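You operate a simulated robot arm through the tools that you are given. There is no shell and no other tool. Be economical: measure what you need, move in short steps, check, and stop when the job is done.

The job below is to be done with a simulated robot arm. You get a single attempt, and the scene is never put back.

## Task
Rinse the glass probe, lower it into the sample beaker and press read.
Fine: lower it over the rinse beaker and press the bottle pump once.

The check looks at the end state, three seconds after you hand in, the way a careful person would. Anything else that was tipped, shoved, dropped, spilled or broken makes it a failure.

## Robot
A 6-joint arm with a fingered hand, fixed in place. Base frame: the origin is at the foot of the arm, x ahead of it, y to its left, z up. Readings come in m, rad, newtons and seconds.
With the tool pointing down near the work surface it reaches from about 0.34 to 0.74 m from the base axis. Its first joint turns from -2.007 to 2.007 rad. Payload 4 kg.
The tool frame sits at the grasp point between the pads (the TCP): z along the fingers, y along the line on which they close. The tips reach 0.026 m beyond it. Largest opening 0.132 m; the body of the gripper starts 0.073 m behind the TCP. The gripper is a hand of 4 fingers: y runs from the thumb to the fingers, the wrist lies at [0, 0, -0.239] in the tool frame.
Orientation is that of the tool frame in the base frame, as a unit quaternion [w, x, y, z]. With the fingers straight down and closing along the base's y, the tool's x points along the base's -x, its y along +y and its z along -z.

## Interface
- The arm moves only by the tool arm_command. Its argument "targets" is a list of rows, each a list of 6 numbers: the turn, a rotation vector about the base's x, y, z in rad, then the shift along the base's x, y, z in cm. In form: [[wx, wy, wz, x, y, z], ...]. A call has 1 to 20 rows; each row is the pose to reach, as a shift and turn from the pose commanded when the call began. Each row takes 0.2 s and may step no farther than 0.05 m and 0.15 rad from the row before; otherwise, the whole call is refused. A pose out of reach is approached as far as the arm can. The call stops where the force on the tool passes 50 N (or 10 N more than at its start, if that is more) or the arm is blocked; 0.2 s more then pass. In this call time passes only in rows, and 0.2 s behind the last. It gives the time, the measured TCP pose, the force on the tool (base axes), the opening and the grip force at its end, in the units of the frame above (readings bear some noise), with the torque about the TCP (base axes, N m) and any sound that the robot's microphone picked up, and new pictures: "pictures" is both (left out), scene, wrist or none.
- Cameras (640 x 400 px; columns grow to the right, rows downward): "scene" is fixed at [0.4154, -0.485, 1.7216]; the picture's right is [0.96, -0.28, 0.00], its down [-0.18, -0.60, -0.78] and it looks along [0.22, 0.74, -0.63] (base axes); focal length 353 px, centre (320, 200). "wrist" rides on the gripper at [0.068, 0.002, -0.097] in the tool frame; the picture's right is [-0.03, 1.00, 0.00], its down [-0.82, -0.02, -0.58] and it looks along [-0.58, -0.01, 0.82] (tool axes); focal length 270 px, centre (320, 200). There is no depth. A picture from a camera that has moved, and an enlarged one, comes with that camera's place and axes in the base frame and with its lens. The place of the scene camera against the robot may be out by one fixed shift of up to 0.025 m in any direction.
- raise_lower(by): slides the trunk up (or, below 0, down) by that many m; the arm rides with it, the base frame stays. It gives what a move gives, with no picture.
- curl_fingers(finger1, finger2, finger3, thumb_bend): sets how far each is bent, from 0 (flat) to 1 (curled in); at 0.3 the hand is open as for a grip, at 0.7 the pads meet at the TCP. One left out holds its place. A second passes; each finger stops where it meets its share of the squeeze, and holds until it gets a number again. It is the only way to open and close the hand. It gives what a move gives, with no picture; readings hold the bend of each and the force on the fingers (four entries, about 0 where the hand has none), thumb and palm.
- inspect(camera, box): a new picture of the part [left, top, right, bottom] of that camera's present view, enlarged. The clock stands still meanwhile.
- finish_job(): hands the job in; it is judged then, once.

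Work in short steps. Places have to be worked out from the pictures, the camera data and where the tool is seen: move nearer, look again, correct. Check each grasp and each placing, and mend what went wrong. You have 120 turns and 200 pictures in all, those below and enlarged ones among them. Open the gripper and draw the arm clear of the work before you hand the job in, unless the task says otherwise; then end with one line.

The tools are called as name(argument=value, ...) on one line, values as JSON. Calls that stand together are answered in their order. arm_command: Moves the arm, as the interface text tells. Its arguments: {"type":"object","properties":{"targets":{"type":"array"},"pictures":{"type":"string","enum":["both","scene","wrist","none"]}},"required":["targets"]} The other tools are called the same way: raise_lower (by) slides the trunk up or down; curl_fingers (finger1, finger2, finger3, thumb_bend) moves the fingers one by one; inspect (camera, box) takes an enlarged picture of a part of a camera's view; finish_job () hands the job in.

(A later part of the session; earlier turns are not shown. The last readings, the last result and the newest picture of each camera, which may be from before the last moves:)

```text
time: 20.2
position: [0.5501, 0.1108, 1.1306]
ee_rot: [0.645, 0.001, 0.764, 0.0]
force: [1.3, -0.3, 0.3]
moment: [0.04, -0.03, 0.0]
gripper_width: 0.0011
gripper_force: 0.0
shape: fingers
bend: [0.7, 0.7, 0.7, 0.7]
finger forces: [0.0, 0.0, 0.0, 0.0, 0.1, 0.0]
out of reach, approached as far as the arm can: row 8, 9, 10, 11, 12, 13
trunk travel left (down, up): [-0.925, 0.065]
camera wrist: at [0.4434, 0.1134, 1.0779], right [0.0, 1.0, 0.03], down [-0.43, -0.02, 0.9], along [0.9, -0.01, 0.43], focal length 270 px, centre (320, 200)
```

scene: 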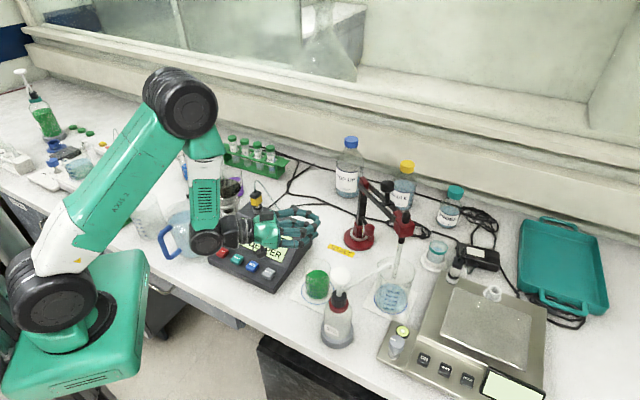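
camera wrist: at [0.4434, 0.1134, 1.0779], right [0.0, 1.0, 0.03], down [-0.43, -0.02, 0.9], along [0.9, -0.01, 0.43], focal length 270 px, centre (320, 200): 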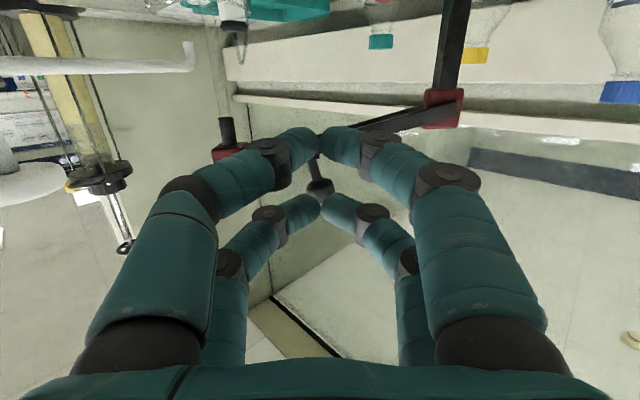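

The hand is nearly horizontal at (0.55,0.11,1.13) and the boom is visible ahead. I'll slide forward under it at z≈1.11.

arm_command(targets=[[0, 0, 0, 0, 0, -2], [0, 0, 0, 4, -0.5, -2], [0, 0, 0, 8, -1, -2], [0, 0, 0, 12, -1, -2]], pictures="both")

inspect(camera="scene", box=[320, 160, 440, 250])

```text
time: 21.2
position: [0.6728, 0.0988, 1.1109]
ee_rot: [0.644, 0.003, 0.765, -0.003]
force: [0.1, -0.3, 0.1]
moment: [0.03, 0.0, 0.03]
gripper_width: 0.0012
gripper_force: 0.1
shape: fingers
bend: [0.7, 0.7, 0.7, 0.7]
finger forces: [0.0, 0.0, 0.0, 0.0, 0.1, 0.0]
trunk travel left (down, up): [-0.925, 0.065]
camera wrist: at [0.5645, 0.1035, 1.0582], right [0.01, 1.0, 0.02], down [-0.43, -0.02, 0.9], along [0.9, -0.02, 0.43], focal length 270 px, centre (320, 200)
```

scene: 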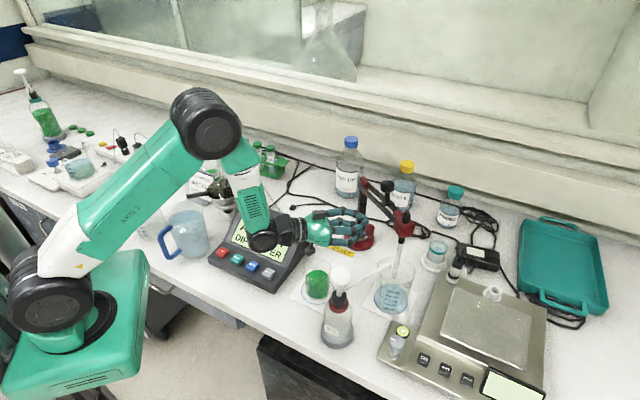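
wrist: 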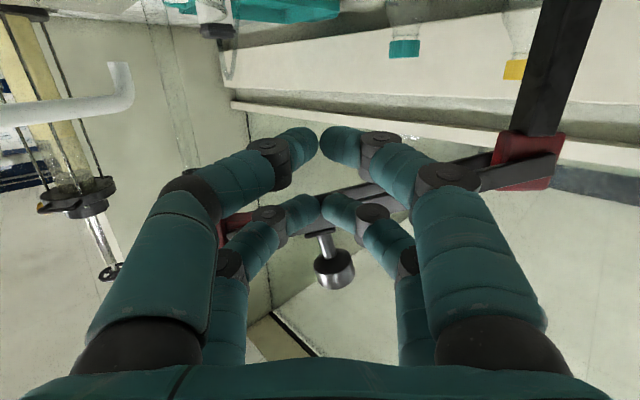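

```text
4.44 times, centred on (380, 205) of scene
camera zoom: at [0.4154, -0.485, 1.7216], right [0.96, -0.28, 0.0], down [-0.18, -0.6, -0.78], along [0.22, 0.74, -0.63], focal length 1569 px, centre (53, 178)
```

zoom: 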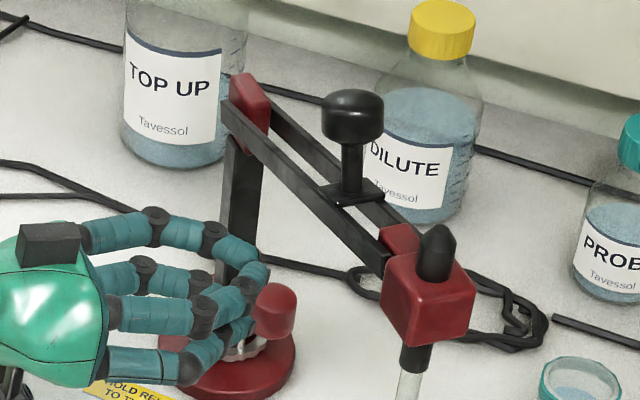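

The front bar's underside at this y is about z=1.14, so I need more room. I'll drop 2.5 cm, then go forward under the bars.

arm_command(targets=[[0, 0, 0, 0, 0, -2.5], [0, 0, 0, 4, 0, -2.5], [0, 0, 0, 8, 0, -2.5]], pictures="wrist")

inspect(camera="scene", box=[320, 160, 440, 250])

```text
time: 22.0
position: [0.7519, 0.1098, 1.0843]
ee_rot: [0.644, 0.005, 0.765, -0.005]
force: [0.9, 0.1, 0.7]
moment: [0.02, 0.01, 0.03]
gripper_width: 0.001
gripper_force: 0.0
shape: fingers
bend: [0.7, 0.7, 0.7, 0.7]
finger forces: [0.1, 0.0, 0.0, 0.0, 0.1, 0.0]
out of reach, approached as far as the arm can: row 1, 2, 3
trunk travel left (down, up): [-0.925, 0.065]
camera wrist: at [0.6442, 0.1139, 1.033], right [0.02, 1.0, 0.02], down [-0.43, -0.01, 0.9], along [0.9, -0.03, 0.43], focal length 270 px, centre (320, 200)
```

wrist: 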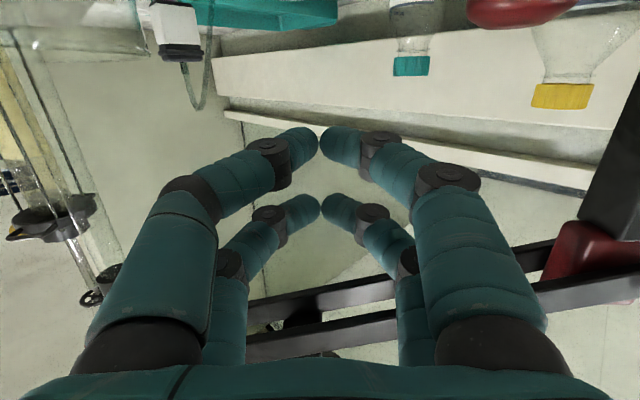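

```text
4.44 times, centred on (380, 205) of scene
camera zoom: at [0.4154, -0.485, 1.7216], right [0.96, -0.28, 0.0], down [-0.18, -0.6, -0.78], along [0.22, 0.74, -0.63], focal length 1569 px, centre (53, 178)
```

zoom: 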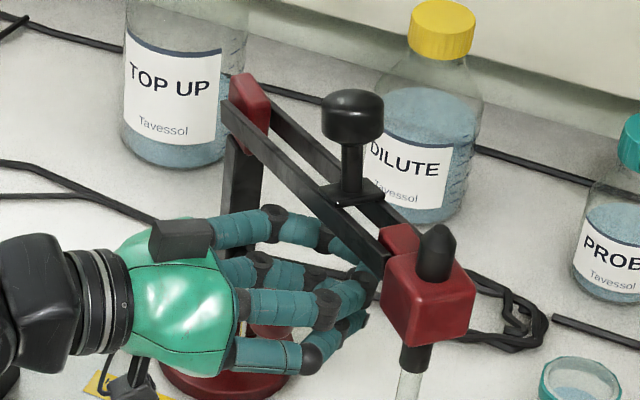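

The fist is under the bars. I'll lift slowly.

arm_command(targets=[[0, 0, 0, 0, 0, 1], [0, 0, 0, 0, 0, 2], [0, 0, 0, 0, 0, 3], [0, 0, 0, 0, 0, 4]], pictures="wrist")

inspect(camera="scene", box=[320, 160, 440, 250])

```text
time: 23.0
position: [0.7498, 0.1107, 1.1203]
ee_rot: [0.644, 0.002, 0.765, -0.002]
force: [-4.2, 0.1, -6.0]
moment: [-0.25, -0.23, 0.16]
gripper_width: 0.0011
gripper_force: 3.3
shape: fingers
bend: [0.7, 0.7, 0.7, 0.7]
finger forces: [0.0, 7.1, 0.0, 0.0, 0.0, 0.0]
trunk travel left (down, up): [-0.925, 0.065]
camera wrist: at [0.6425, 0.1143, 1.07], right [0.01, 1.0, 0.02], down [-0.43, -0.02, 0.9], along [0.9, -0.02, 0.43], focal length 270 px, centre (320, 200)
```

wrist: 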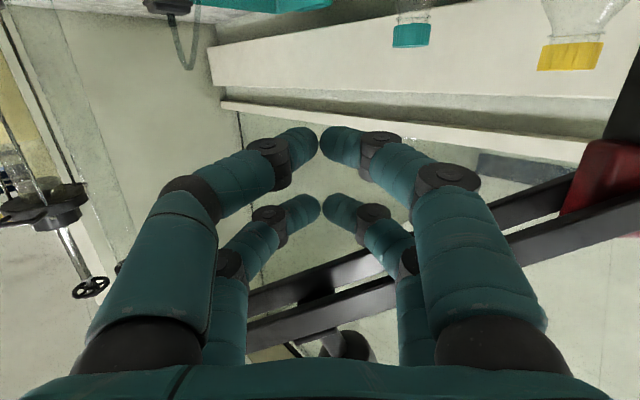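

```text
4.44 times, centred on (380, 205) of scene
camera zoom: at [0.4154, -0.485, 1.7216], right [0.96, -0.28, 0.0], down [-0.18, -0.6, -0.78], along [0.22, 0.74, -0.63], focal length 1569 px, centre (53, 178)
```

zoom: 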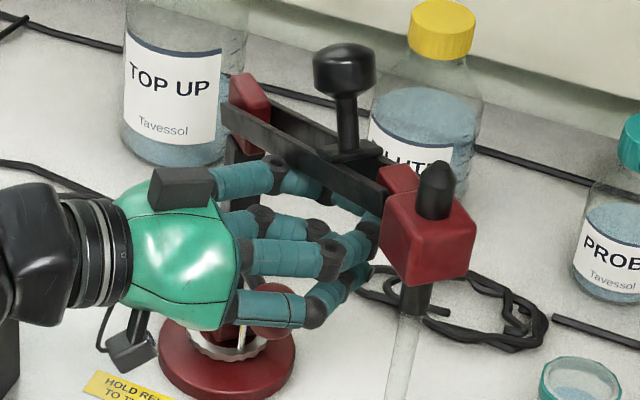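

The boom rises with about 6 N. I'll continue lifting.

arm_command(targets=[[0, 0, 0, 0, 0, 1], [0, 0, 0, 0, 0, 2], [0, 0, 0, 0, 0, 3], [0, 0, 0, 0, 0, 4]], pictures="none")

inspect(camera="scene", box=[320, 140, 460, 300])

```text
time: 24.0
position: [0.7478, 0.1082, 1.1632]
ee_rot: [0.644, 0.0, 0.765, 0.001]
force: [-2.4, -2.0, -4.7]
moment: [-0.09, -0.14, 0.15]
gripper_width: 0.0011
gripper_force: 2.7
shape: fingers
bend: [0.7, 0.7, 0.7, 0.7]
finger forces: [0.0, 5.8, 0.0, 0.0, 0.0, 0.1]
trunk travel left (down, up): [-0.925, 0.065]
```

```text
2.50 times, centred on (390, 220) of scene
camera zoom: at [0.4154, -0.485, 1.7216], right [0.96, -0.28, 0.0], down [-0.18, -0.6, -0.78], along [0.22, 0.74, -0.63], focal length 883 px, centre (145, 150)
```

zoom: 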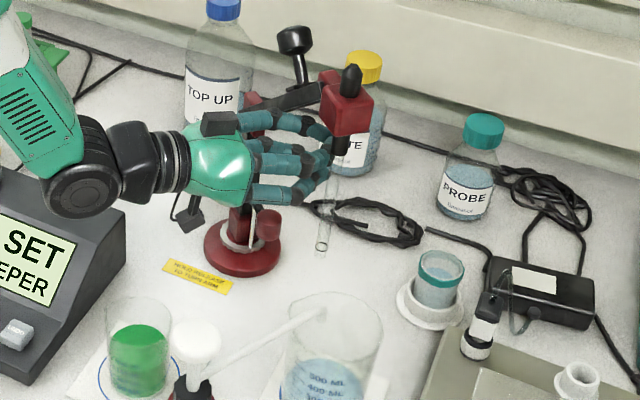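

It's nearly back to the start height. I'll give it a touch more, then withdraw down and backward.

arm_command(targets=[[0, 0, 0, 0, 0, 0.5], [0, 0, 0, 0, 0, -1.5], [0, 0, 0, -4, 0, -2], [0, 0, 0, -8, 0, -2], [0, 0, 0, -12, 0, -2]], pictures="wrist")

inspect(camera="scene", box=[320, 140, 460, 300])

inspect(camera="wrist", box=[220, 0, 640, 240])

```text
time: 25.2
position: [0.6255, 0.1086, 1.1423]
ee_rot: [0.645, -0.001, 0.764, 0.001]
force: [-0.9, 0.0, -0.4]
moment: [-0.02, -0.04, 0.02]
gripper_width: 0.001
gripper_force: 0.0
shape: fingers
bend: [0.7, 0.7, 0.7, 0.7]
finger forces: [0.1, 0.1, 0.0, 0.0, 0.1, 0.0]
trunk travel left (down, up): [-0.925, 0.065]
camera wrist: at [0.5185, 0.1115, 1.0907], right [0.0, 1.0, 0.03], down [-0.43, -0.02, 0.9], along [0.9, -0.02, 0.43], focal length 270 px, centre (320, 200)
```

wrist: 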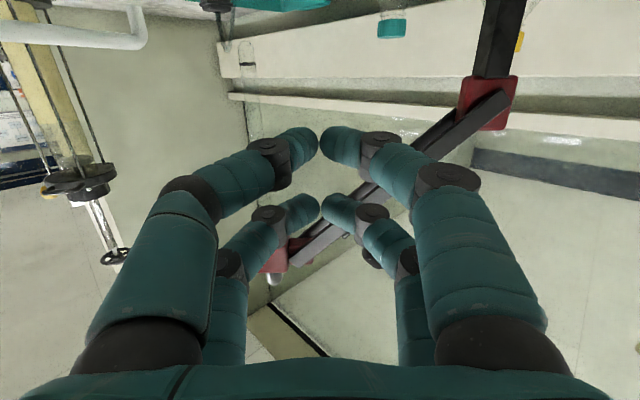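

```text
2.50 times, centred on (390, 220) of scene
camera zoom: at [0.4154, -0.485, 1.7216], right [0.96, -0.28, 0.0], down [-0.18, -0.6, -0.78], along [0.22, 0.74, -0.63], focal length 883 px, centre (145, 150)
```

zoom: 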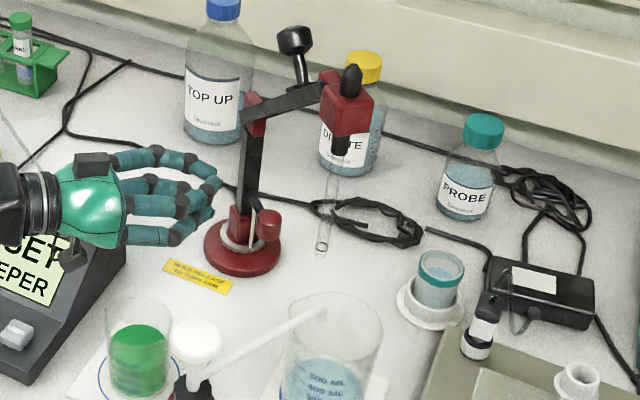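

```text
1.52 times, centred on (430, 120) of wrist
camera zoom: at [0.5185, 0.1115, 1.0907], right [0.0, 1.0, 0.03], down [-0.43, -0.02, 0.9], along [0.9, -0.02, 0.43], focal length 412 px, centre (152, 322)
```

zoom: 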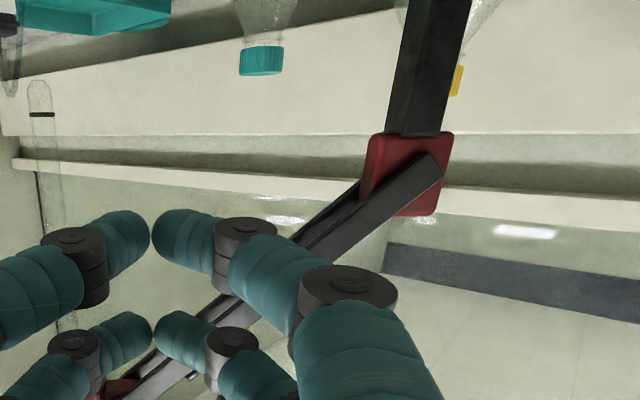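

The boom stays up with the tip at z≈1.078. Next is the release lever: its knob is at (0.747,0.175,1.00), a cylinder lying along y. I'll change to a 0.8 rad tilt in free space, then roll the hand 90° so it closes around that cylinder with the camera on the -y side.

arm_command(targets=[[0, 0.1, 0, -3, 0, 2], [0, 0.2, 0, -5, 0, 5], [0, 0.3, 0, -6, 0, 8], [0, 0.45, 0, -6, 0, 10], [0, 0.6, 0, -6, 0, 10]], pictures="none")

arm_command(targets=[[-0.103, 0, 0.1, 0, 0, 0], [-0.205, 0, 0.2, 0, 0, 0], [-0.307, 0, 0.299, 0, 0, 0], [-0.41, 0, 0.398, 0, 0, 0], [-0.512, 0, 0.498, 0, 0, 0], [-0.615, 0, 0.598, 0, 0, 0], [-0.717, 0, 0.697, 0, 0, 0], [-0.82, 0, 0.797, 0, 0, 0], [-0.922, 0, 0.896, 0, 0, 0], [-1.025, 0, 0.996, 0, 0, 0], [-1.126, 0, 1.095, 0, 0, 0]], pictures="both")

```text
time: 26.4
position: [0.5703, 0.1101, 1.2437]
ee_rot: [0.392, -0.006, 0.92, 0.0]
force: [-0.4, -0.7, -0.3]
moment: [-0.01, -0.07, -0.02]
gripper_width: 0.0008
gripper_force: 0.0
shape: fingers
bend: [0.7, 0.7, 0.7, 0.7]
finger forces: [0.1, 0.0, 0.1, 0.0, 0.0, 0.0]
trunk travel left (down, up): [-0.925, 0.065]
```

```text
time: 28.8
position: [0.5701, 0.1096, 1.2447]
ee_rot: [-0.275, 0.652, -0.651, 0.275]
force: [0.1, 0.1, -0.1]
moment: [-0.01, 0.0, 0.02]
gripper_width: 0.0014
gripper_force: 0.0
shape: fingers
bend: [0.7, 0.7, 0.7, 0.7]
finger forces: [0.0, 0.1, 0.0, 0.0, 0.0, 0.1]
trunk travel left (down, up): [-0.925, 0.065]
camera wrist: at [0.4989, 0.0426, 1.3101], right [-0.7, 0.02, -0.72], down [-0.4, 0.82, 0.42], along [0.59, 0.58, -0.56], focal length 270 px, centre (320, 200)
```

scene: 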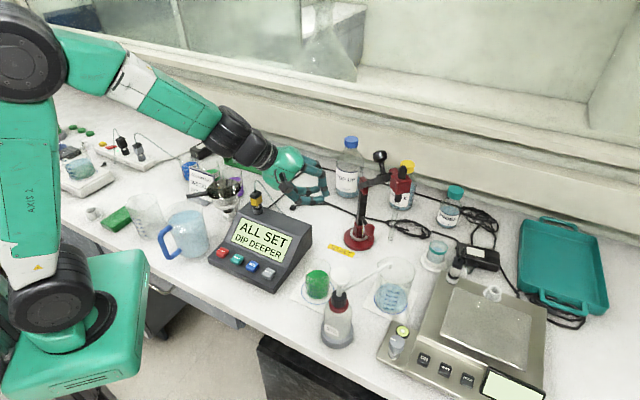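
wrist: 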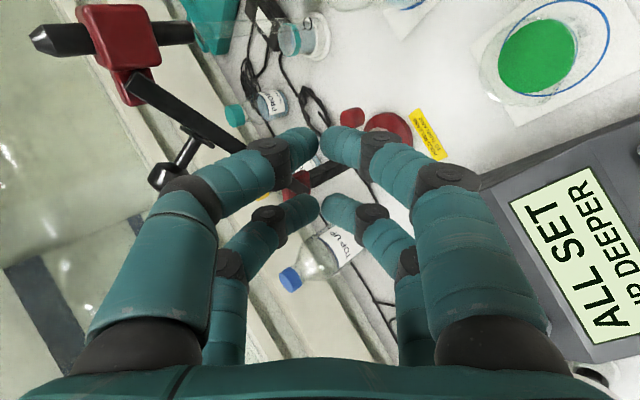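

The roll worked, and the knob is confirmed at (0.747,0.174,1.005). I'll half-open the fingers and move to a standoff along the tool axis.

curl_fingers(finger1=0.48, finger2=0.48, finger3=0.48, thumb_bend=0.48)

arm_command(targets=[[0, 0, 0, 2, 1.5, -4], [0, 0, 0, 4, 3, -8], [0, 0, 0, 6, 4.5, -12], [0, 0, 0, 8.5, 6, -15], [0, 0, 0, 11, 6.5, -17]], pictures="both")

```text
time: 29.8
position: [0.5694, 0.1085, 1.2451]
ee_rot: [-0.275, 0.651, -0.651, 0.275]
force: [0.1, -0.7, 0.0]
moment: [0.02, 0.02, 0.0]
gripper_width: 0.072
gripper_force: 0.0
shape: fingers
bend: [0.48, 0.48, 0.48, 0.48]
finger forces: [0.0, 0.0, 0.1, 0.0, 0.0, 0.0]
trunk travel left (down, up): [-0.925, 0.065]
```

```text
time: 31.0
position: [0.6808, 0.1748, 1.0724]
ee_rot: [-0.274, 0.652, -0.652, 0.274]
force: [0.0, 0.6, 1.0]
moment: [0.01, 0.01, -0.02]
gripper_width: 0.0723
gripper_force: 0.0
shape: fingers
bend: [0.48, 0.48, 0.48, 0.48]
finger forces: [0.1, 0.0, 0.0, 0.1, 0.0, 0.0]
trunk travel left (down, up): [-0.925, 0.065]
camera wrist: at [0.6096, 0.1076, 1.1377], right [-0.7, 0.03, -0.72], down [-0.4, 0.82, 0.42], along [0.59, 0.58, -0.56], focal length 270 px, centre (320, 200)
```

scene: 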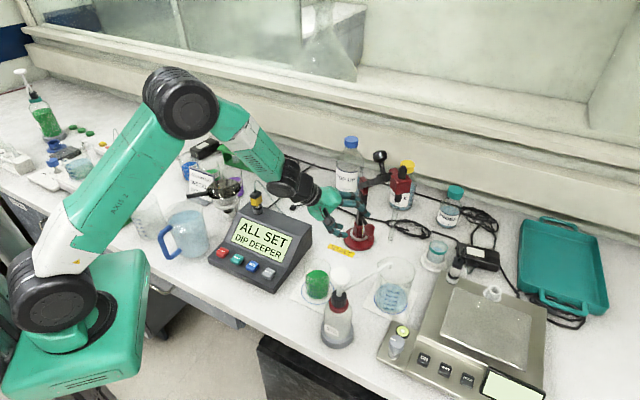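
wrist: 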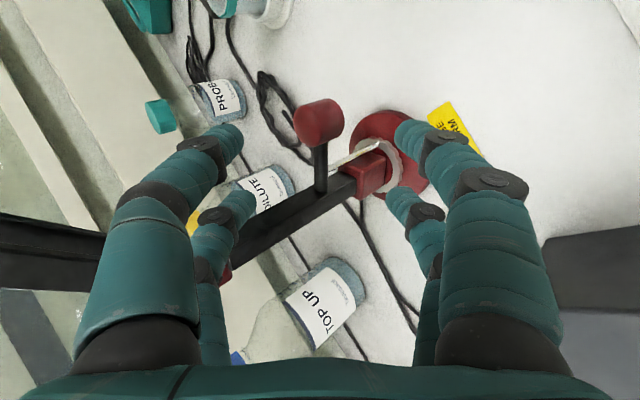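

The fingers straddle the knob nicely, with clearance to the post. I'll advance along the tool axis to bring the TCP onto the knob.

arm_command(targets=[[0, 0, 0, 2, -0.1, -2], [0, 0, 0, 4, -0.2, -4], [0, 0, 0, 6, -0.3, -6], [0, 0, 0, 6.6, -0.3, -6.7]], pictures="wrist")

inspect(camera="scene", box=[310, 150, 430, 260])

```text
time: 32.0
position: [0.7463, 0.1725, 1.0067]
ee_rot: [-0.275, 0.652, -0.651, 0.275]
force: [-0.1, -0.3, 0.5]
moment: [-0.01, -0.01, 0.02]
gripper_width: 0.0726
gripper_force: 0.0
shape: fingers
bend: [0.48, 0.48, 0.48, 0.48]
finger forces: [0.0, 0.1, 0.0, 0.0, 0.0, 0.1]
trunk travel left (down, up): [-0.925, 0.065]
camera wrist: at [0.6749, 0.1041, 1.0722], right [-0.7, 0.03, -0.72], down [-0.4, 0.82, 0.42], along [0.6, 0.58, -0.56], focal length 270 px, centre (320, 200)
```

wrist: 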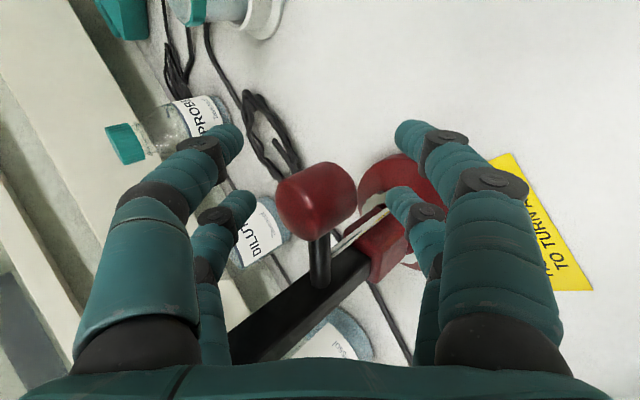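

```text
3.64 times, centred on (370, 205) of scene
camera zoom: at [0.4154, -0.485, 1.7216], right [0.96, -0.28, 0.0], down [-0.18, -0.6, -0.78], along [0.22, 0.74, -0.63], focal length 1284 px, centre (138, 182)
```

zoom: 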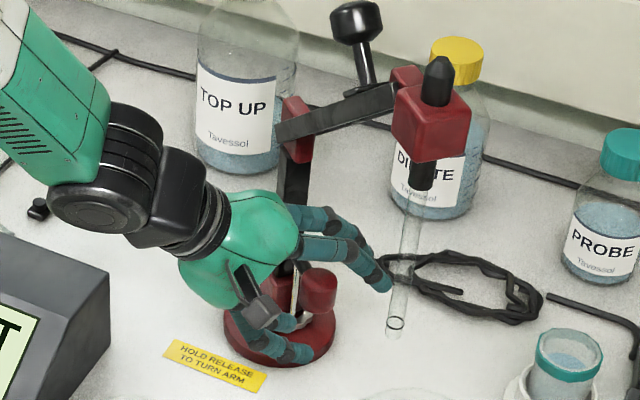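

The knob is centred between the fingers, so I'm closing gently.

curl_fingers(finger1=0.64, finger2=0.64, finger3=0.64, thumb_bend=0.64)

inspect(camera="wrist", box=[180, 100, 460, 300])

```text
time: 33.0
position: [0.7453, 0.1725, 1.0068]
ee_rot: [-0.275, 0.652, -0.652, 0.275]
force: [0.0, -0.2, -0.4]
moment: [-0.01, -0.03, 0.01]
gripper_width: 0.0202
gripper_force: 0.1
shape: fingers
bend: [0.64, 0.64, 0.64, 0.64]
finger forces: [0.0, 0.0, 0.1, 0.0, 0.0, 0.0]
trunk travel left (down, up): [-0.925, 0.065]
```

```text
2.00 times, centred on (320, 200) of wrist
camera zoom: at [0.6748, 0.1042, 1.072], right [-0.7, 0.03, -0.72], down [-0.4, 0.82, 0.42], along [0.6, 0.58, -0.56], focal length 541 px, centre (320, 200)
```

zoom: 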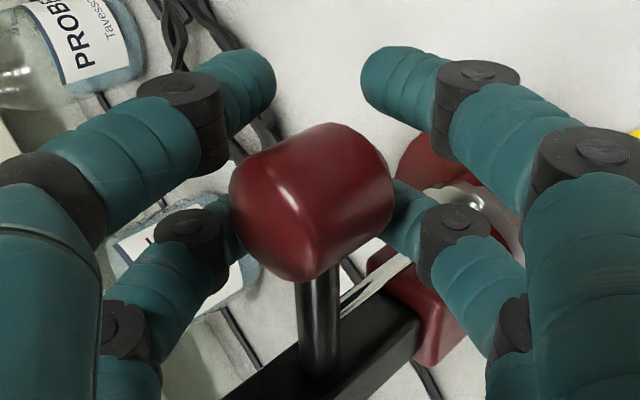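

curl_fingers(finger1=0.72, finger2=0.72, finger3=0.72, thumb_bend=0.72)

inspect(camera="wrist", box=[180, 100, 460, 300])

```text
time: 34.0
position: [0.7464, 0.1733, 1.0056]
ee_rot: [-0.275, 0.651, -0.651, 0.276]
force: [1.2, 1.8, -2.8]
moment: [0.01, 0.01, -0.02]
gripper_width: 0.0
gripper_force: 2.3
shape: fingers
bend: [0.71, 0.71, 0.71, 0.71]
finger forces: [0.0, 2.9, 1.5, 0.0, 0.3, 0.0]
trunk travel left (down, up): [-0.925, 0.065]
```

```text
2.00 times, centred on (320, 200) of wrist
camera zoom: at [0.6751, 0.1045, 1.0716], right [-0.7, 0.03, -0.72], down [-0.4, 0.82, 0.42], along [0.59, 0.58, -0.56], focal length 541 px, centre (320, 200)
```

zoom: 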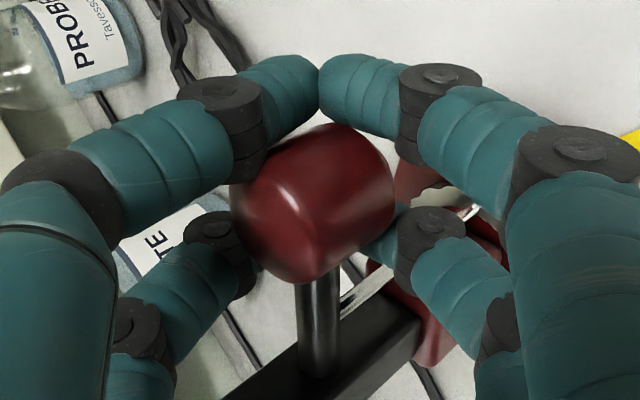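

The knob (0.750,0.176,1.004) is exactly at the TCP, but it slips into the gap between the two finger rows. I'll open, shift 1.8 cm toward -y so one row lands on the knob, and close again.

curl_fingers(finger1=0.5, finger2=0.5, finger3=0.5, thumb_bend=0.5)

arm_command(targets=[[0, 0, 0, 0.3, -0.9, -0.1], [0, 0, 0, 0.3, -1.7, -0.1]], pictures="none")

curl_fingers(finger1=0.7, finger2=0.7, finger3=0.7, thumb_bend=0.7)

inspect(camera="wrist", box=[180, 100, 460, 300])

```text
time: 35.0
position: [0.7467, 0.171, 1.0069]
ee_rot: [-0.275, 0.652, -0.651, 0.275]
force: [-0.1, 0.9, 0.3]
moment: [0.04, 0.0, 0.02]
gripper_width: 0.0655
gripper_force: 0.0
shape: fingers
bend: [0.5, 0.5, 0.5, 0.5]
finger forces: [0.0, 0.1, 0.1, 0.1, 0.0, 0.0]
trunk travel left (down, up): [-0.925, 0.065]
```

```text
time: 35.6
position: [0.7494, 0.1526, 1.0068]
ee_rot: [0.275, -0.651, 0.652, -0.276]
force: [0.1, 0.7, 1.1]
moment: [-0.01, 0.01, 0.04]
gripper_width: 0.065
gripper_force: 0.1
shape: fingers
bend: [0.5, 0.5, 0.5, 0.5]
finger forces: [0.0, 0.0, 0.0, 0.0, 0.0, 0.0]
trunk travel left (down, up): [-0.925, 0.065]
```

```text
time: 36.6
position: [0.7494, 0.152, 1.0058]
ee_rot: [0.275, -0.651, 0.651, -0.275]
force: [1.2, -0.4, -2.7]
moment: [-0.06, 0.01, 0.0]
gripper_width: 0.0014
gripper_force: 2.4
shape: fingers
bend: [0.7, 0.66, 0.68, 0.7]
finger forces: [0.0, 3.5, 1.5, 0.0, 0.0, 0.1]
trunk travel left (down, up): [-0.925, 0.065]
```

```text
2.00 times, centred on (320, 200) of wrist
camera zoom: at [0.6783, 0.0858, 1.0707], right [-0.7, 0.03, -0.72], down [-0.4, 0.82, 0.42], along [0.59, 0.58, -0.56], focal length 541 px, centre (320, 200)
```

zoom: 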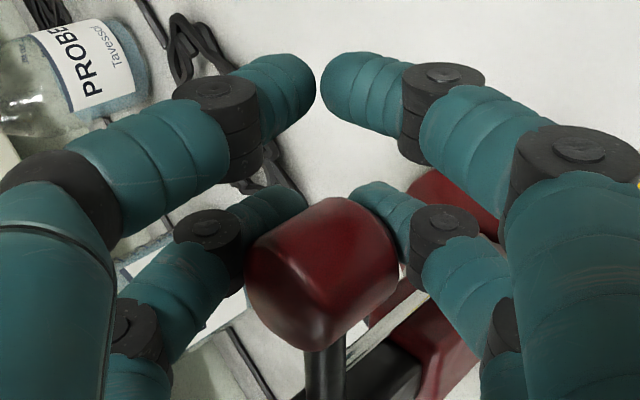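

The far row is only catching the knob's end, so I'll shift back 1 cm toward +y and re-close.

curl_fingers(finger1=0.5, finger2=0.5, finger3=0.5, thumb_bend=0.5)

arm_command(targets=[[0, 0, 0, 0, 0.9, 0]], pictures="none")

inspect(camera="wrist", box=[180, 100, 460, 300])

curl_fingers(finger1=0.7, finger2=0.7, finger3=0.7, thumb_bend=0.7)

inspect(camera="wrist", box=[180, 100, 460, 300])

```text
time: 37.6
position: [0.7497, 0.1531, 1.0064]
ee_rot: [-0.274, 0.652, -0.651, 0.275]
force: [-0.4, -0.4, 0.5]
moment: [0.04, 0.0, 0.04]
gripper_width: 0.0654
gripper_force: 0.0
shape: fingers
bend: [0.5, 0.5, 0.5, 0.5]
finger forces: [0.0, 0.1, 0.0, 0.0, 0.1, 0.0]
trunk travel left (down, up): [-0.925, 0.065]
```

```text
time: 38.0
position: [0.7488, 0.1633, 1.0036]
ee_rot: [-0.275, 0.652, -0.651, 0.275]
force: [0.0, -0.1, -0.4]
moment: [0.02, -0.01, 0.03]
gripper_width: 0.0653
gripper_force: 0.1
shape: fingers
bend: [0.5, 0.5, 0.5, 0.5]
finger forces: [0.1, 0.0, 0.0, 0.0, 0.0, 0.0]
trunk travel left (down, up): [-0.925, 0.065]
```

```text
2.00 times, centred on (320, 200) of wrist
camera zoom: at [0.6782, 0.0959, 1.0696], right [-0.7, 0.03, -0.72], down [-0.4, 0.82, 0.42], along [0.6, 0.58, -0.56], focal length 541 px, centre (320, 200)
```

zoom: 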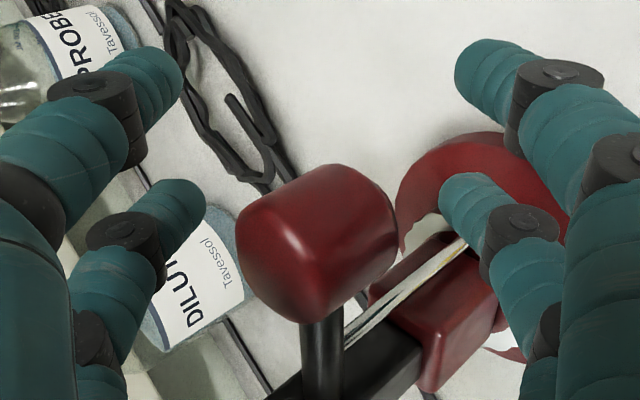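

```text
time: 39.0
position: [0.7497, 0.163, 1.0046]
ee_rot: [0.275, -0.651, 0.652, -0.276]
force: [0.9, -0.9, -2.0]
moment: [-0.04, 0.03, -0.01]
gripper_width: 0.0011
gripper_force: 2.0
shape: fingers
bend: [0.7, 0.67, 0.69, 0.7]
finger forces: [0.0, 2.6, 1.1, 0.1, 0.0, 0.0]
trunk travel left (down, up): [-0.925, 0.065]
```

```text
2.00 times, centred on (320, 200) of wrist
camera zoom: at [0.6783, 0.0958, 1.0694], right [-0.7, 0.03, -0.72], down [-0.4, 0.82, 0.42], along [0.6, 0.58, -0.56], focal length 541 px, centre (320, 200)
```

zoom: 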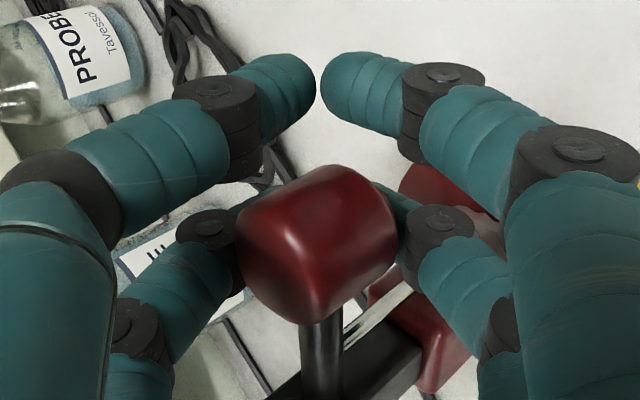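

The knob is caged inside the curled fingers with the lower digits pressing up on it. That's enough to lift and drag, so I'll test by lifting a little.

arm_command(targets=[[0, 0, 0, 0, 0, 0.5], [0, 0, 0, 0, 0, 1.0]], pictures="wrist")

inspect(camera="scene", box=[310, 170, 430, 260])

```text
time: 39.6
position: [0.7491, 0.1639, 1.0132]
ee_rot: [-0.274, 0.652, -0.652, 0.274]
force: [3.1, 0.5, -11.4]
moment: [-0.17, -0.15, -0.05]
gripper_width: 0.0016
gripper_force: 6.2
shape: fingers
bend: [0.7, 0.62, 0.7, 0.7]
finger forces: [0.0, 10.9, 0.2, 0.0, 0.0, 0.0]
trunk travel left (down, up): [-0.925, 0.065]
camera wrist: at [0.6788, 0.0962, 1.0785], right [-0.7, 0.02, -0.71], down [-0.4, 0.82, 0.42], along [0.59, 0.58, -0.56], focal length 270 px, centre (320, 200)
```

wrist: 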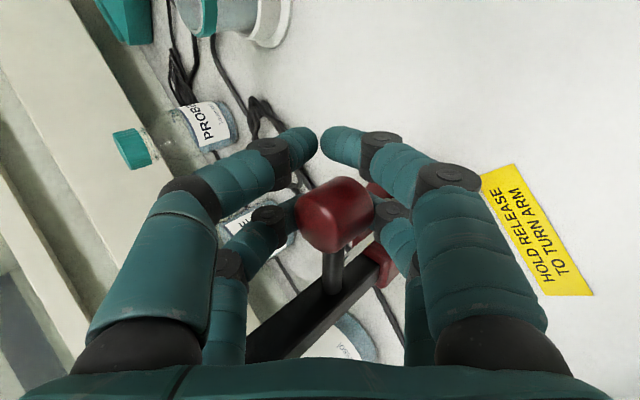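

```text
4.44 times, centred on (370, 215) of scene
camera zoom: at [0.4154, -0.485, 1.7216], right [0.96, -0.28, 0.0], down [-0.18, -0.6, -0.78], along [0.22, 0.74, -0.63], focal length 1569 px, centre (98, 133)
```

zoom: 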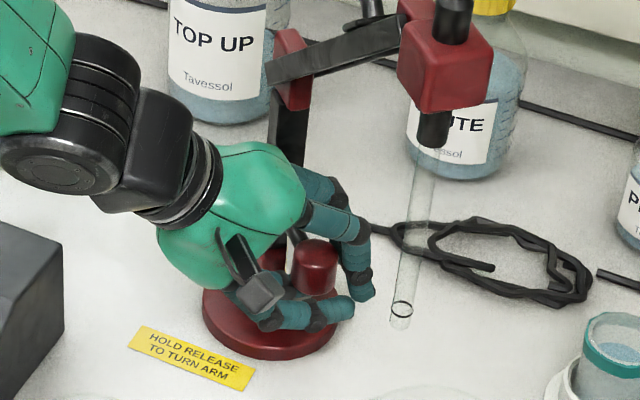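

At 11 N up the knob hasn't moved. I'll look closely at the pin before applying more force.

inspect(camera="wrist", box=[300, 170, 420, 290])

inspect(camera="scene", box=[340, 200, 390, 255])

```text
3.33 times, centred on (360, 230) of wrist
camera zoom: at [0.6788, 0.0962, 1.0785], right [-0.7, 0.02, -0.71], down [-0.4, 0.82, 0.42], along [0.59, 0.58, -0.56], focal length 901 px, centre (187, 100)
```

zoom: 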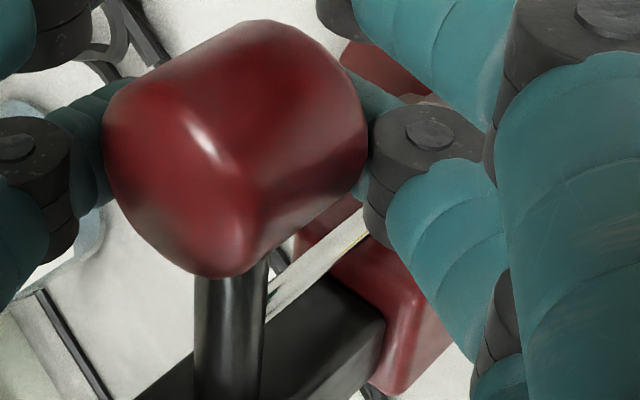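

```text
7.27 times, centred on (365, 228) of scene
camera zoom: at [0.4154, -0.485, 1.7216], right [0.96, -0.28, 0.0], down [-0.18, -0.6, -0.78], along [0.22, 0.74, -0.63], focal length 2568 px, centre (-7, 0)
```

zoom: 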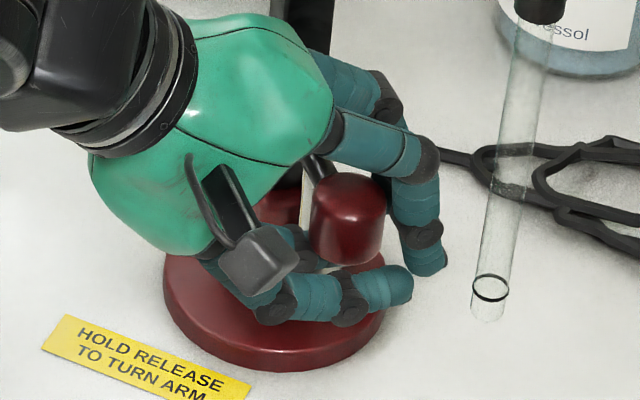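

The knob is actually a vertical cylinder on the horizontal lever. I'll lift another centimetre and see whether it gives.

arm_command(targets=[[0, 0, 0, 0, 0, 0.5], [0, 0, 0, 0, 0, 1.0]], pictures="none")

inspect(camera="scene", box=[340, 200, 390, 255])

```text
time: 40.2
position: [0.7486, 0.1652, 1.0218]
ee_rot: [-0.273, 0.653, -0.652, 0.272]
force: [2.2, 5.8, -20.9]
moment: [-0.2, -0.37, -0.14]
gripper_width: 0.0013
gripper_force: 9.9
shape: fingers
bend: [0.7, 0.55, 0.7, 0.7]
finger forces: [0.0, 20.0, 0.0, 0.0, 0.0, 0.1]
trunk travel left (down, up): [-0.925, 0.065]
```

```text
7.27 times, centred on (365, 228) of scene
camera zoom: at [0.4154, -0.485, 1.7216], right [0.96, -0.28, 0.0], down [-0.18, -0.6, -0.78], along [0.22, 0.74, -0.63], focal length 2568 px, centre (-7, 0)
```

zoom: 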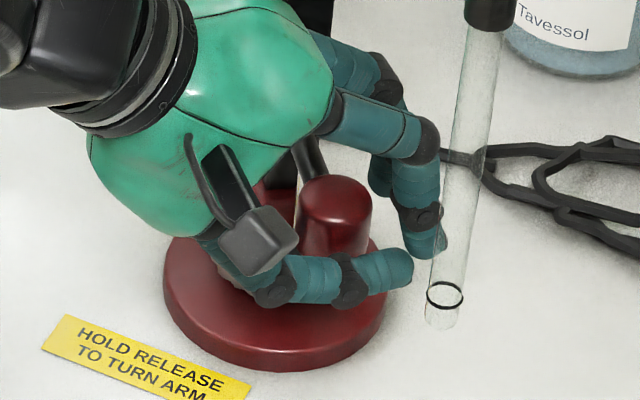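

The probe shifted about 1.5 cm sideways while the foot stayed put, so lifting does release it at about 20 N. Keeping the lift, I'll drag the knob along its arc toward the sample side.

arm_command(targets=[[0, 0, 0, -0.5, 0, 0.2], [0, 0, 0, -1.0, 0, 0.2], [0, 0, 0, -1.5, 0.1, 0.2]], pictures="wrist")

inspect(camera="scene", box=[310, 150, 430, 310])

```text
time: 41.0
position: [0.7351, 0.167, 1.0247]
ee_rot: [-0.274, 0.652, -0.651, 0.275]
force: [6.9, 13.1, -25.2]
moment: [0.05, -0.57, -0.27]
gripper_width: 0.0012
gripper_force: 12.8
shape: fingers
bend: [0.7, 0.51, 0.7, 0.7]
finger forces: [0.0, 25.2, 0.1, 0.0, 0.1, 0.0]
trunk travel left (down, up): [-0.925, 0.065]
camera wrist: at [0.6648, 0.1002, 1.09], right [-0.7, 0.02, -0.71], down [-0.4, 0.82, 0.42], along [0.59, 0.58, -0.56], focal length 270 px, centre (320, 200)
```

wrist: 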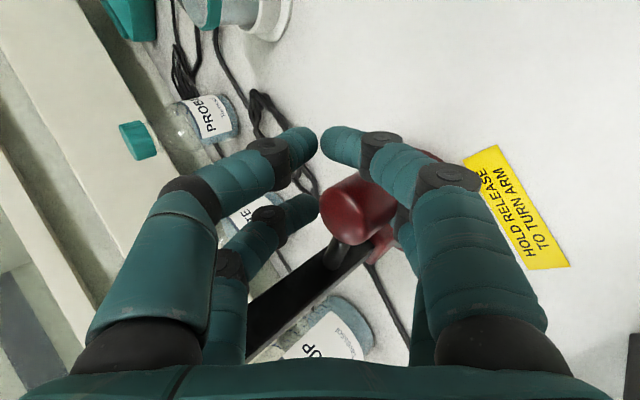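

```text
2.50 times, centred on (370, 230) of scene
camera zoom: at [0.4154, -0.485, 1.7216], right [0.96, -0.28, 0.0], down [-0.18, -0.6, -0.78], along [0.22, 0.74, -0.63], focal length 883 px, centre (195, 125)
```

zoom: 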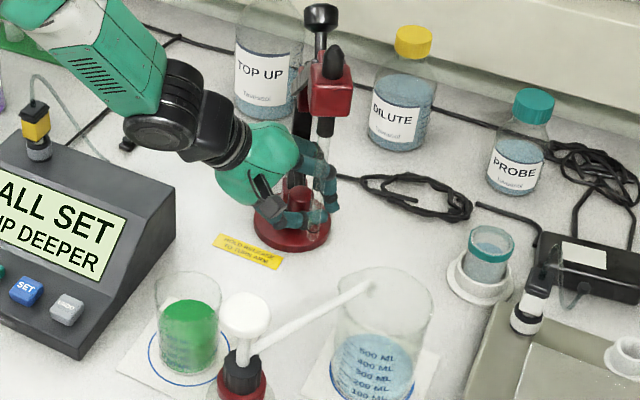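

The arm turned about 17°, to bearing -106°. But the swinging probe (≈(0.69,0.07)) is now approaching my hand and camera on this side. I'll set the lever down here, open, and come back from the +y side instead.

arm_command(targets=[[0, 0, 0, 0, 0, -0.8], [0, 0, 0, 0, 0, -1.6], [0, 0, 0, 0, 0, -2.2]], pictures="none")

curl_fingers(finger1=0.45, finger2=0.45, finger3=0.45, thumb_bend=0.45)

inspect(camera="wrist", box=[140, 60, 500, 300])

inspect(camera="scene", box=[310, 150, 430, 310])

```text
time: 41.8
position: [0.7336, 0.1645, 1.0068]
ee_rot: [0.277, -0.65, 0.651, -0.276]
force: [-0.4, 1.4, -1.0]
moment: [-0.03, 0.01, -0.01]
gripper_width: 0.0016
gripper_force: 1.9
shape: fingers
bend: [0.7, 0.66, 0.68, 0.7]
finger forces: [0.1, 2.6, 1.7, 0.1, 0.0, 0.0]
trunk travel left (down, up): [-0.925, 0.065]
```

```text
time: 42.8
position: [0.7317, 0.1654, 1.0049]
ee_rot: [-0.275, 0.651, -0.651, 0.276]
force: [-0.2, 0.1, -0.2]
moment: [0.02, -0.02, -0.01]
gripper_width: 0.0822
gripper_force: 0.0
shape: fingers
bend: [0.45, 0.45, 0.45, 0.45]
finger forces: [0.1, 0.1, 0.0, 0.0, 0.0, 0.1]
trunk travel left (down, up): [-0.925, 0.065]
```

```text
1.67 times, centred on (320, 180) of wrist
camera zoom: at [0.6613, 0.0977, 1.0702], right [-0.7, 0.03, -0.72], down [-0.4, 0.82, 0.42], along [0.6, 0.58, -0.56], focal length 450 px, centre (320, 233)
```

zoom: 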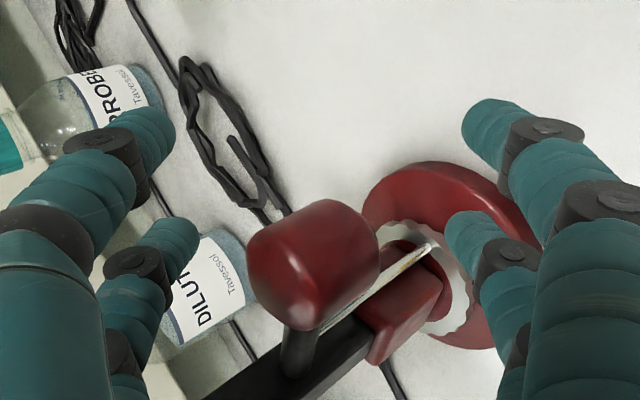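

```text
2.50 times, centred on (370, 230) of scene
camera zoom: at [0.4154, -0.485, 1.7216], right [0.96, -0.28, 0.0], down [-0.18, -0.6, -0.78], along [0.22, 0.74, -0.63], focal length 883 px, centre (195, 125)
```

zoom: 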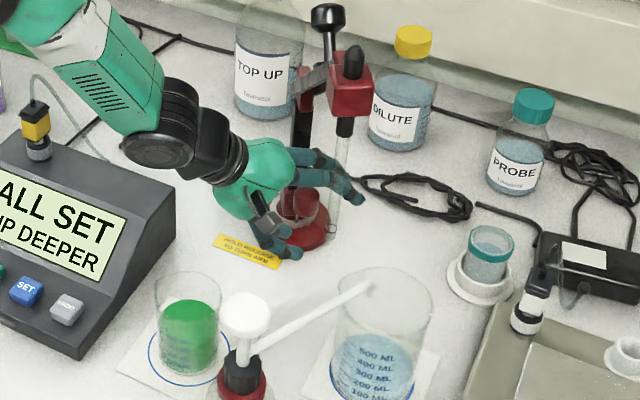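

The lever dropped back into a notch. I'll retreat along the tool axis, rise, and yaw the hand 50° clockwise in free space so it can approach from the +y side.

arm_command(targets=[[0, 0, 0, -2.5, 0, 2.5], [0, 0, 0, -5, 0, 5], [0, 0, 0, -8, 0, 8], [0, 0, 0, -11, 0.5, 11], [0, 0, 0, -14, 1.5, 14], [0, 0, 0, -16, 3, 17], [0, 0, -0.145, -16, 4.5, 19], [0, 0, -0.29, -16, 6, 20], [0, 0, -0.435, -16, 7.5, 20], [0, 0, -0.58, -15, 9, 20], [0, 0, -0.725, -14, 10, 20], [0, 0, -0.87, -13, 11, 20]], pictures="both")

inspect(camera="scene", box=[310, 150, 430, 310])

```text
time: 45.4
position: [0.6026, 0.2756, 1.2044]
ee_rot: [0.133, -0.315, 0.866, -0.365]
force: [0.3, -0.4, 0.1]
moment: [-0.03, -0.01, -0.01]
gripper_width: 0.0827
gripper_force: 0.0
shape: fingers
bend: [0.45, 0.45, 0.45, 0.45]
finger forces: [0.1, 0.0, 0.1, 0.1, 0.0, 0.0]
trunk travel left (down, up): [-0.925, 0.065]
camera wrist: at [0.5049, 0.2865, 1.2702], right [-0.43, 0.55, -0.72], down [0.37, 0.83, 0.42], along [0.82, -0.08, -0.56], focal length 270 px, centre (320, 200)
```

scene: 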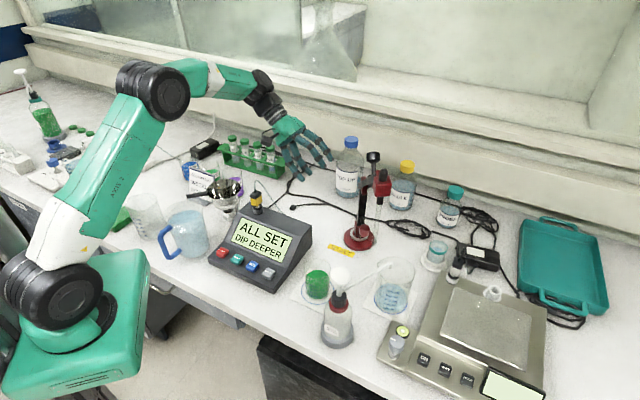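
wrist: 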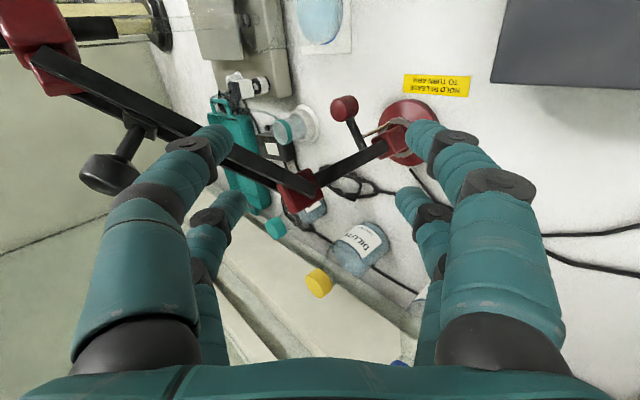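

```text
2.50 times, centred on (370, 230) of scene
camera zoom: at [0.4154, -0.485, 1.7216], right [0.96, -0.28, 0.0], down [-0.18, -0.6, -0.78], along [0.22, 0.74, -0.63], focal length 883 px, centre (195, 125)
```

zoom: 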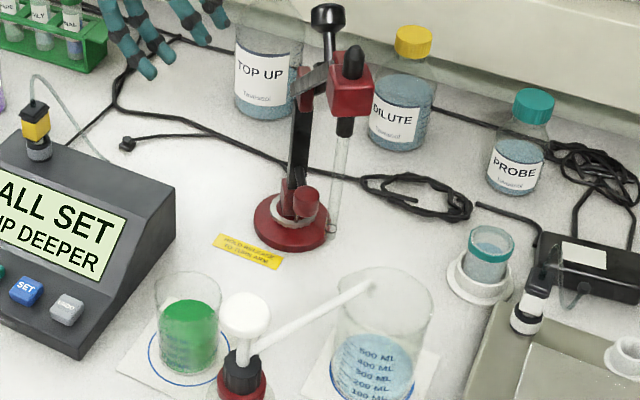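

Coming in on this yaw leaves too little room beside the post. A better arrangement is yaw ≈-25° with the hand rolled the other way, so the camera is on the +y side and the hand's thin face is toward the probe's path. I'll back off and roll 180° in free space.

arm_command(targets=[[0.068, -0.081, -0.103, -2.5, 0, 3], [0.136, -0.163, -0.206, -5, 0, 6], [0.205, -0.244, -0.31, -5, 0, 8], [0.273, -0.325, -0.413, -5, 0, 8], [0.341, -0.406, -0.516, -5, 0, 8], [0.409, -0.488, -0.619, -5, 0, 8], [0.477, -0.569, -0.722, -5, 0, 8], [0.546, -0.65, -0.826, -5, 0, 8], [0.614, -0.732, -0.929, -5, 0, 8], [0.682, -0.813, -1.032, -5, 0, 8], [0.75, -0.894, -1.135, -5, 0, 8], [0.818, -0.976, -1.238, -5, 0, 8], [0.887, -1.057, -1.342, -5, 0, 8], [0.955, -1.138, -1.445, -5, 0, 8], [1.023, -1.219, -1.548, -5, 0, 8], [1.091, -1.301, -1.651, -5, 0, 8], [1.159, -1.382, -1.754, -5, 0, 8], [1.228, -1.463, -1.858, -5, 0, 8], [1.296, -1.545, -1.961, -5, 0, 8], [1.364, -1.626, -2.064, -5, 0, 8]], pictures="scene")

```text
time: 49.6
position: [0.5525, 0.2741, 1.2861]
ee_rot: [0.376, 0.834, 0.391, 0.099]
force: [-1.2, 0.5, 0.1]
moment: [-0.03, 0.02, 0.01]
gripper_width: 0.0822
gripper_force: 0.0
shape: fingers
bend: [0.45, 0.45, 0.45, 0.45]
finger forces: [0.0, 0.1, 0.0, 0.0, 0.1, 0.1]
trunk travel left (down, up): [-0.925, 0.065]
```

scene: 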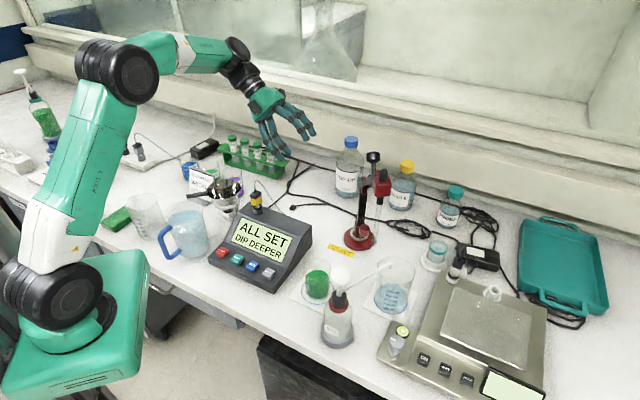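

Roll achieved. Now I'll finish the small remaining roll, yaw back to -25°, and move to a standoff behind the knob at (0.669,0.193,1.066).

arm_command(targets=[[0.035, -0.027, 0.104, 0, -1.5, -3], [0.07, -0.054, 0.207, 1, -3, -6.5], [0.105, -0.081, 0.311, 2, -4.5, -10], [0.105, -0.081, 0.311, 4, -6, -14], [0.105, -0.081, 0.311, 6.5, -7, -17.5], [0.105, -0.081, 0.311, 9, -7.6, -20], [0.105, -0.081, 0.311, 11.6, -8.1, -22]], pictures="both")

inspect(camera="scene", box=[310, 150, 430, 260])

```text
time: 51.2
position: [0.6672, 0.1943, 1.0653]
ee_rot: [0.328, 0.777, 0.495, 0.209]
force: [0.1, -0.5, 0.1]
moment: [-0.01, 0.02, 0.01]
gripper_width: 0.0827
gripper_force: 0.1
shape: fingers
bend: [0.45, 0.45, 0.45, 0.45]
finger forces: [0.1, 0.0, 0.1, 0.0, 0.1, 0.0]
trunk travel left (down, up): [-0.925, 0.065]
camera wrist: at [0.6345, 0.2864, 1.133], right [0.62, -0.32, 0.72], down [-0.73, -0.56, 0.39], along [0.28, -0.77, -0.58], focal length 270 px, centre (320, 200)
```

scene: 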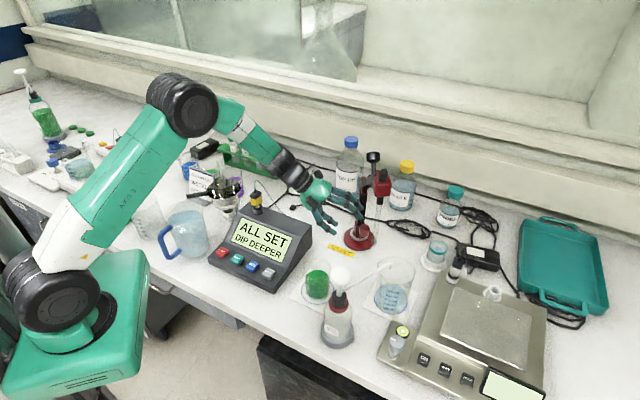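
wrist: 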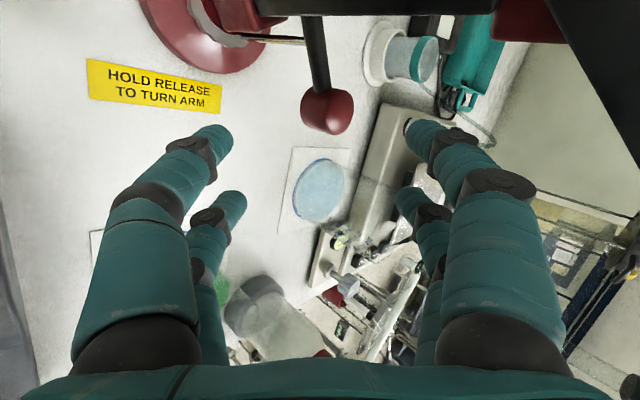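

```text
3.64 times, centred on (370, 205) of scene
camera zoom: at [0.4154, -0.485, 1.7216], right [0.96, -0.28, 0.0], down [-0.18, -0.6, -0.78], along [0.22, 0.74, -0.63], focal length 1284 px, centre (138, 182)
```

zoom: 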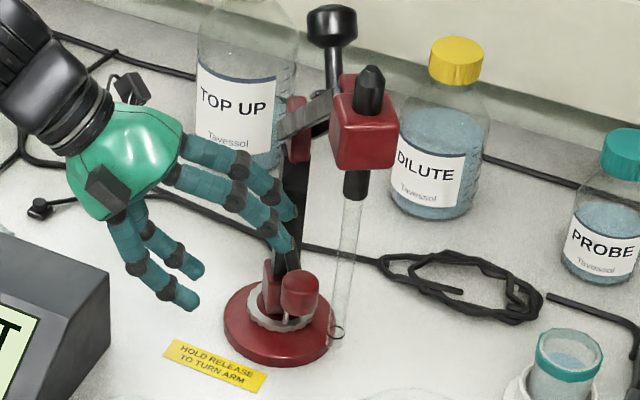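

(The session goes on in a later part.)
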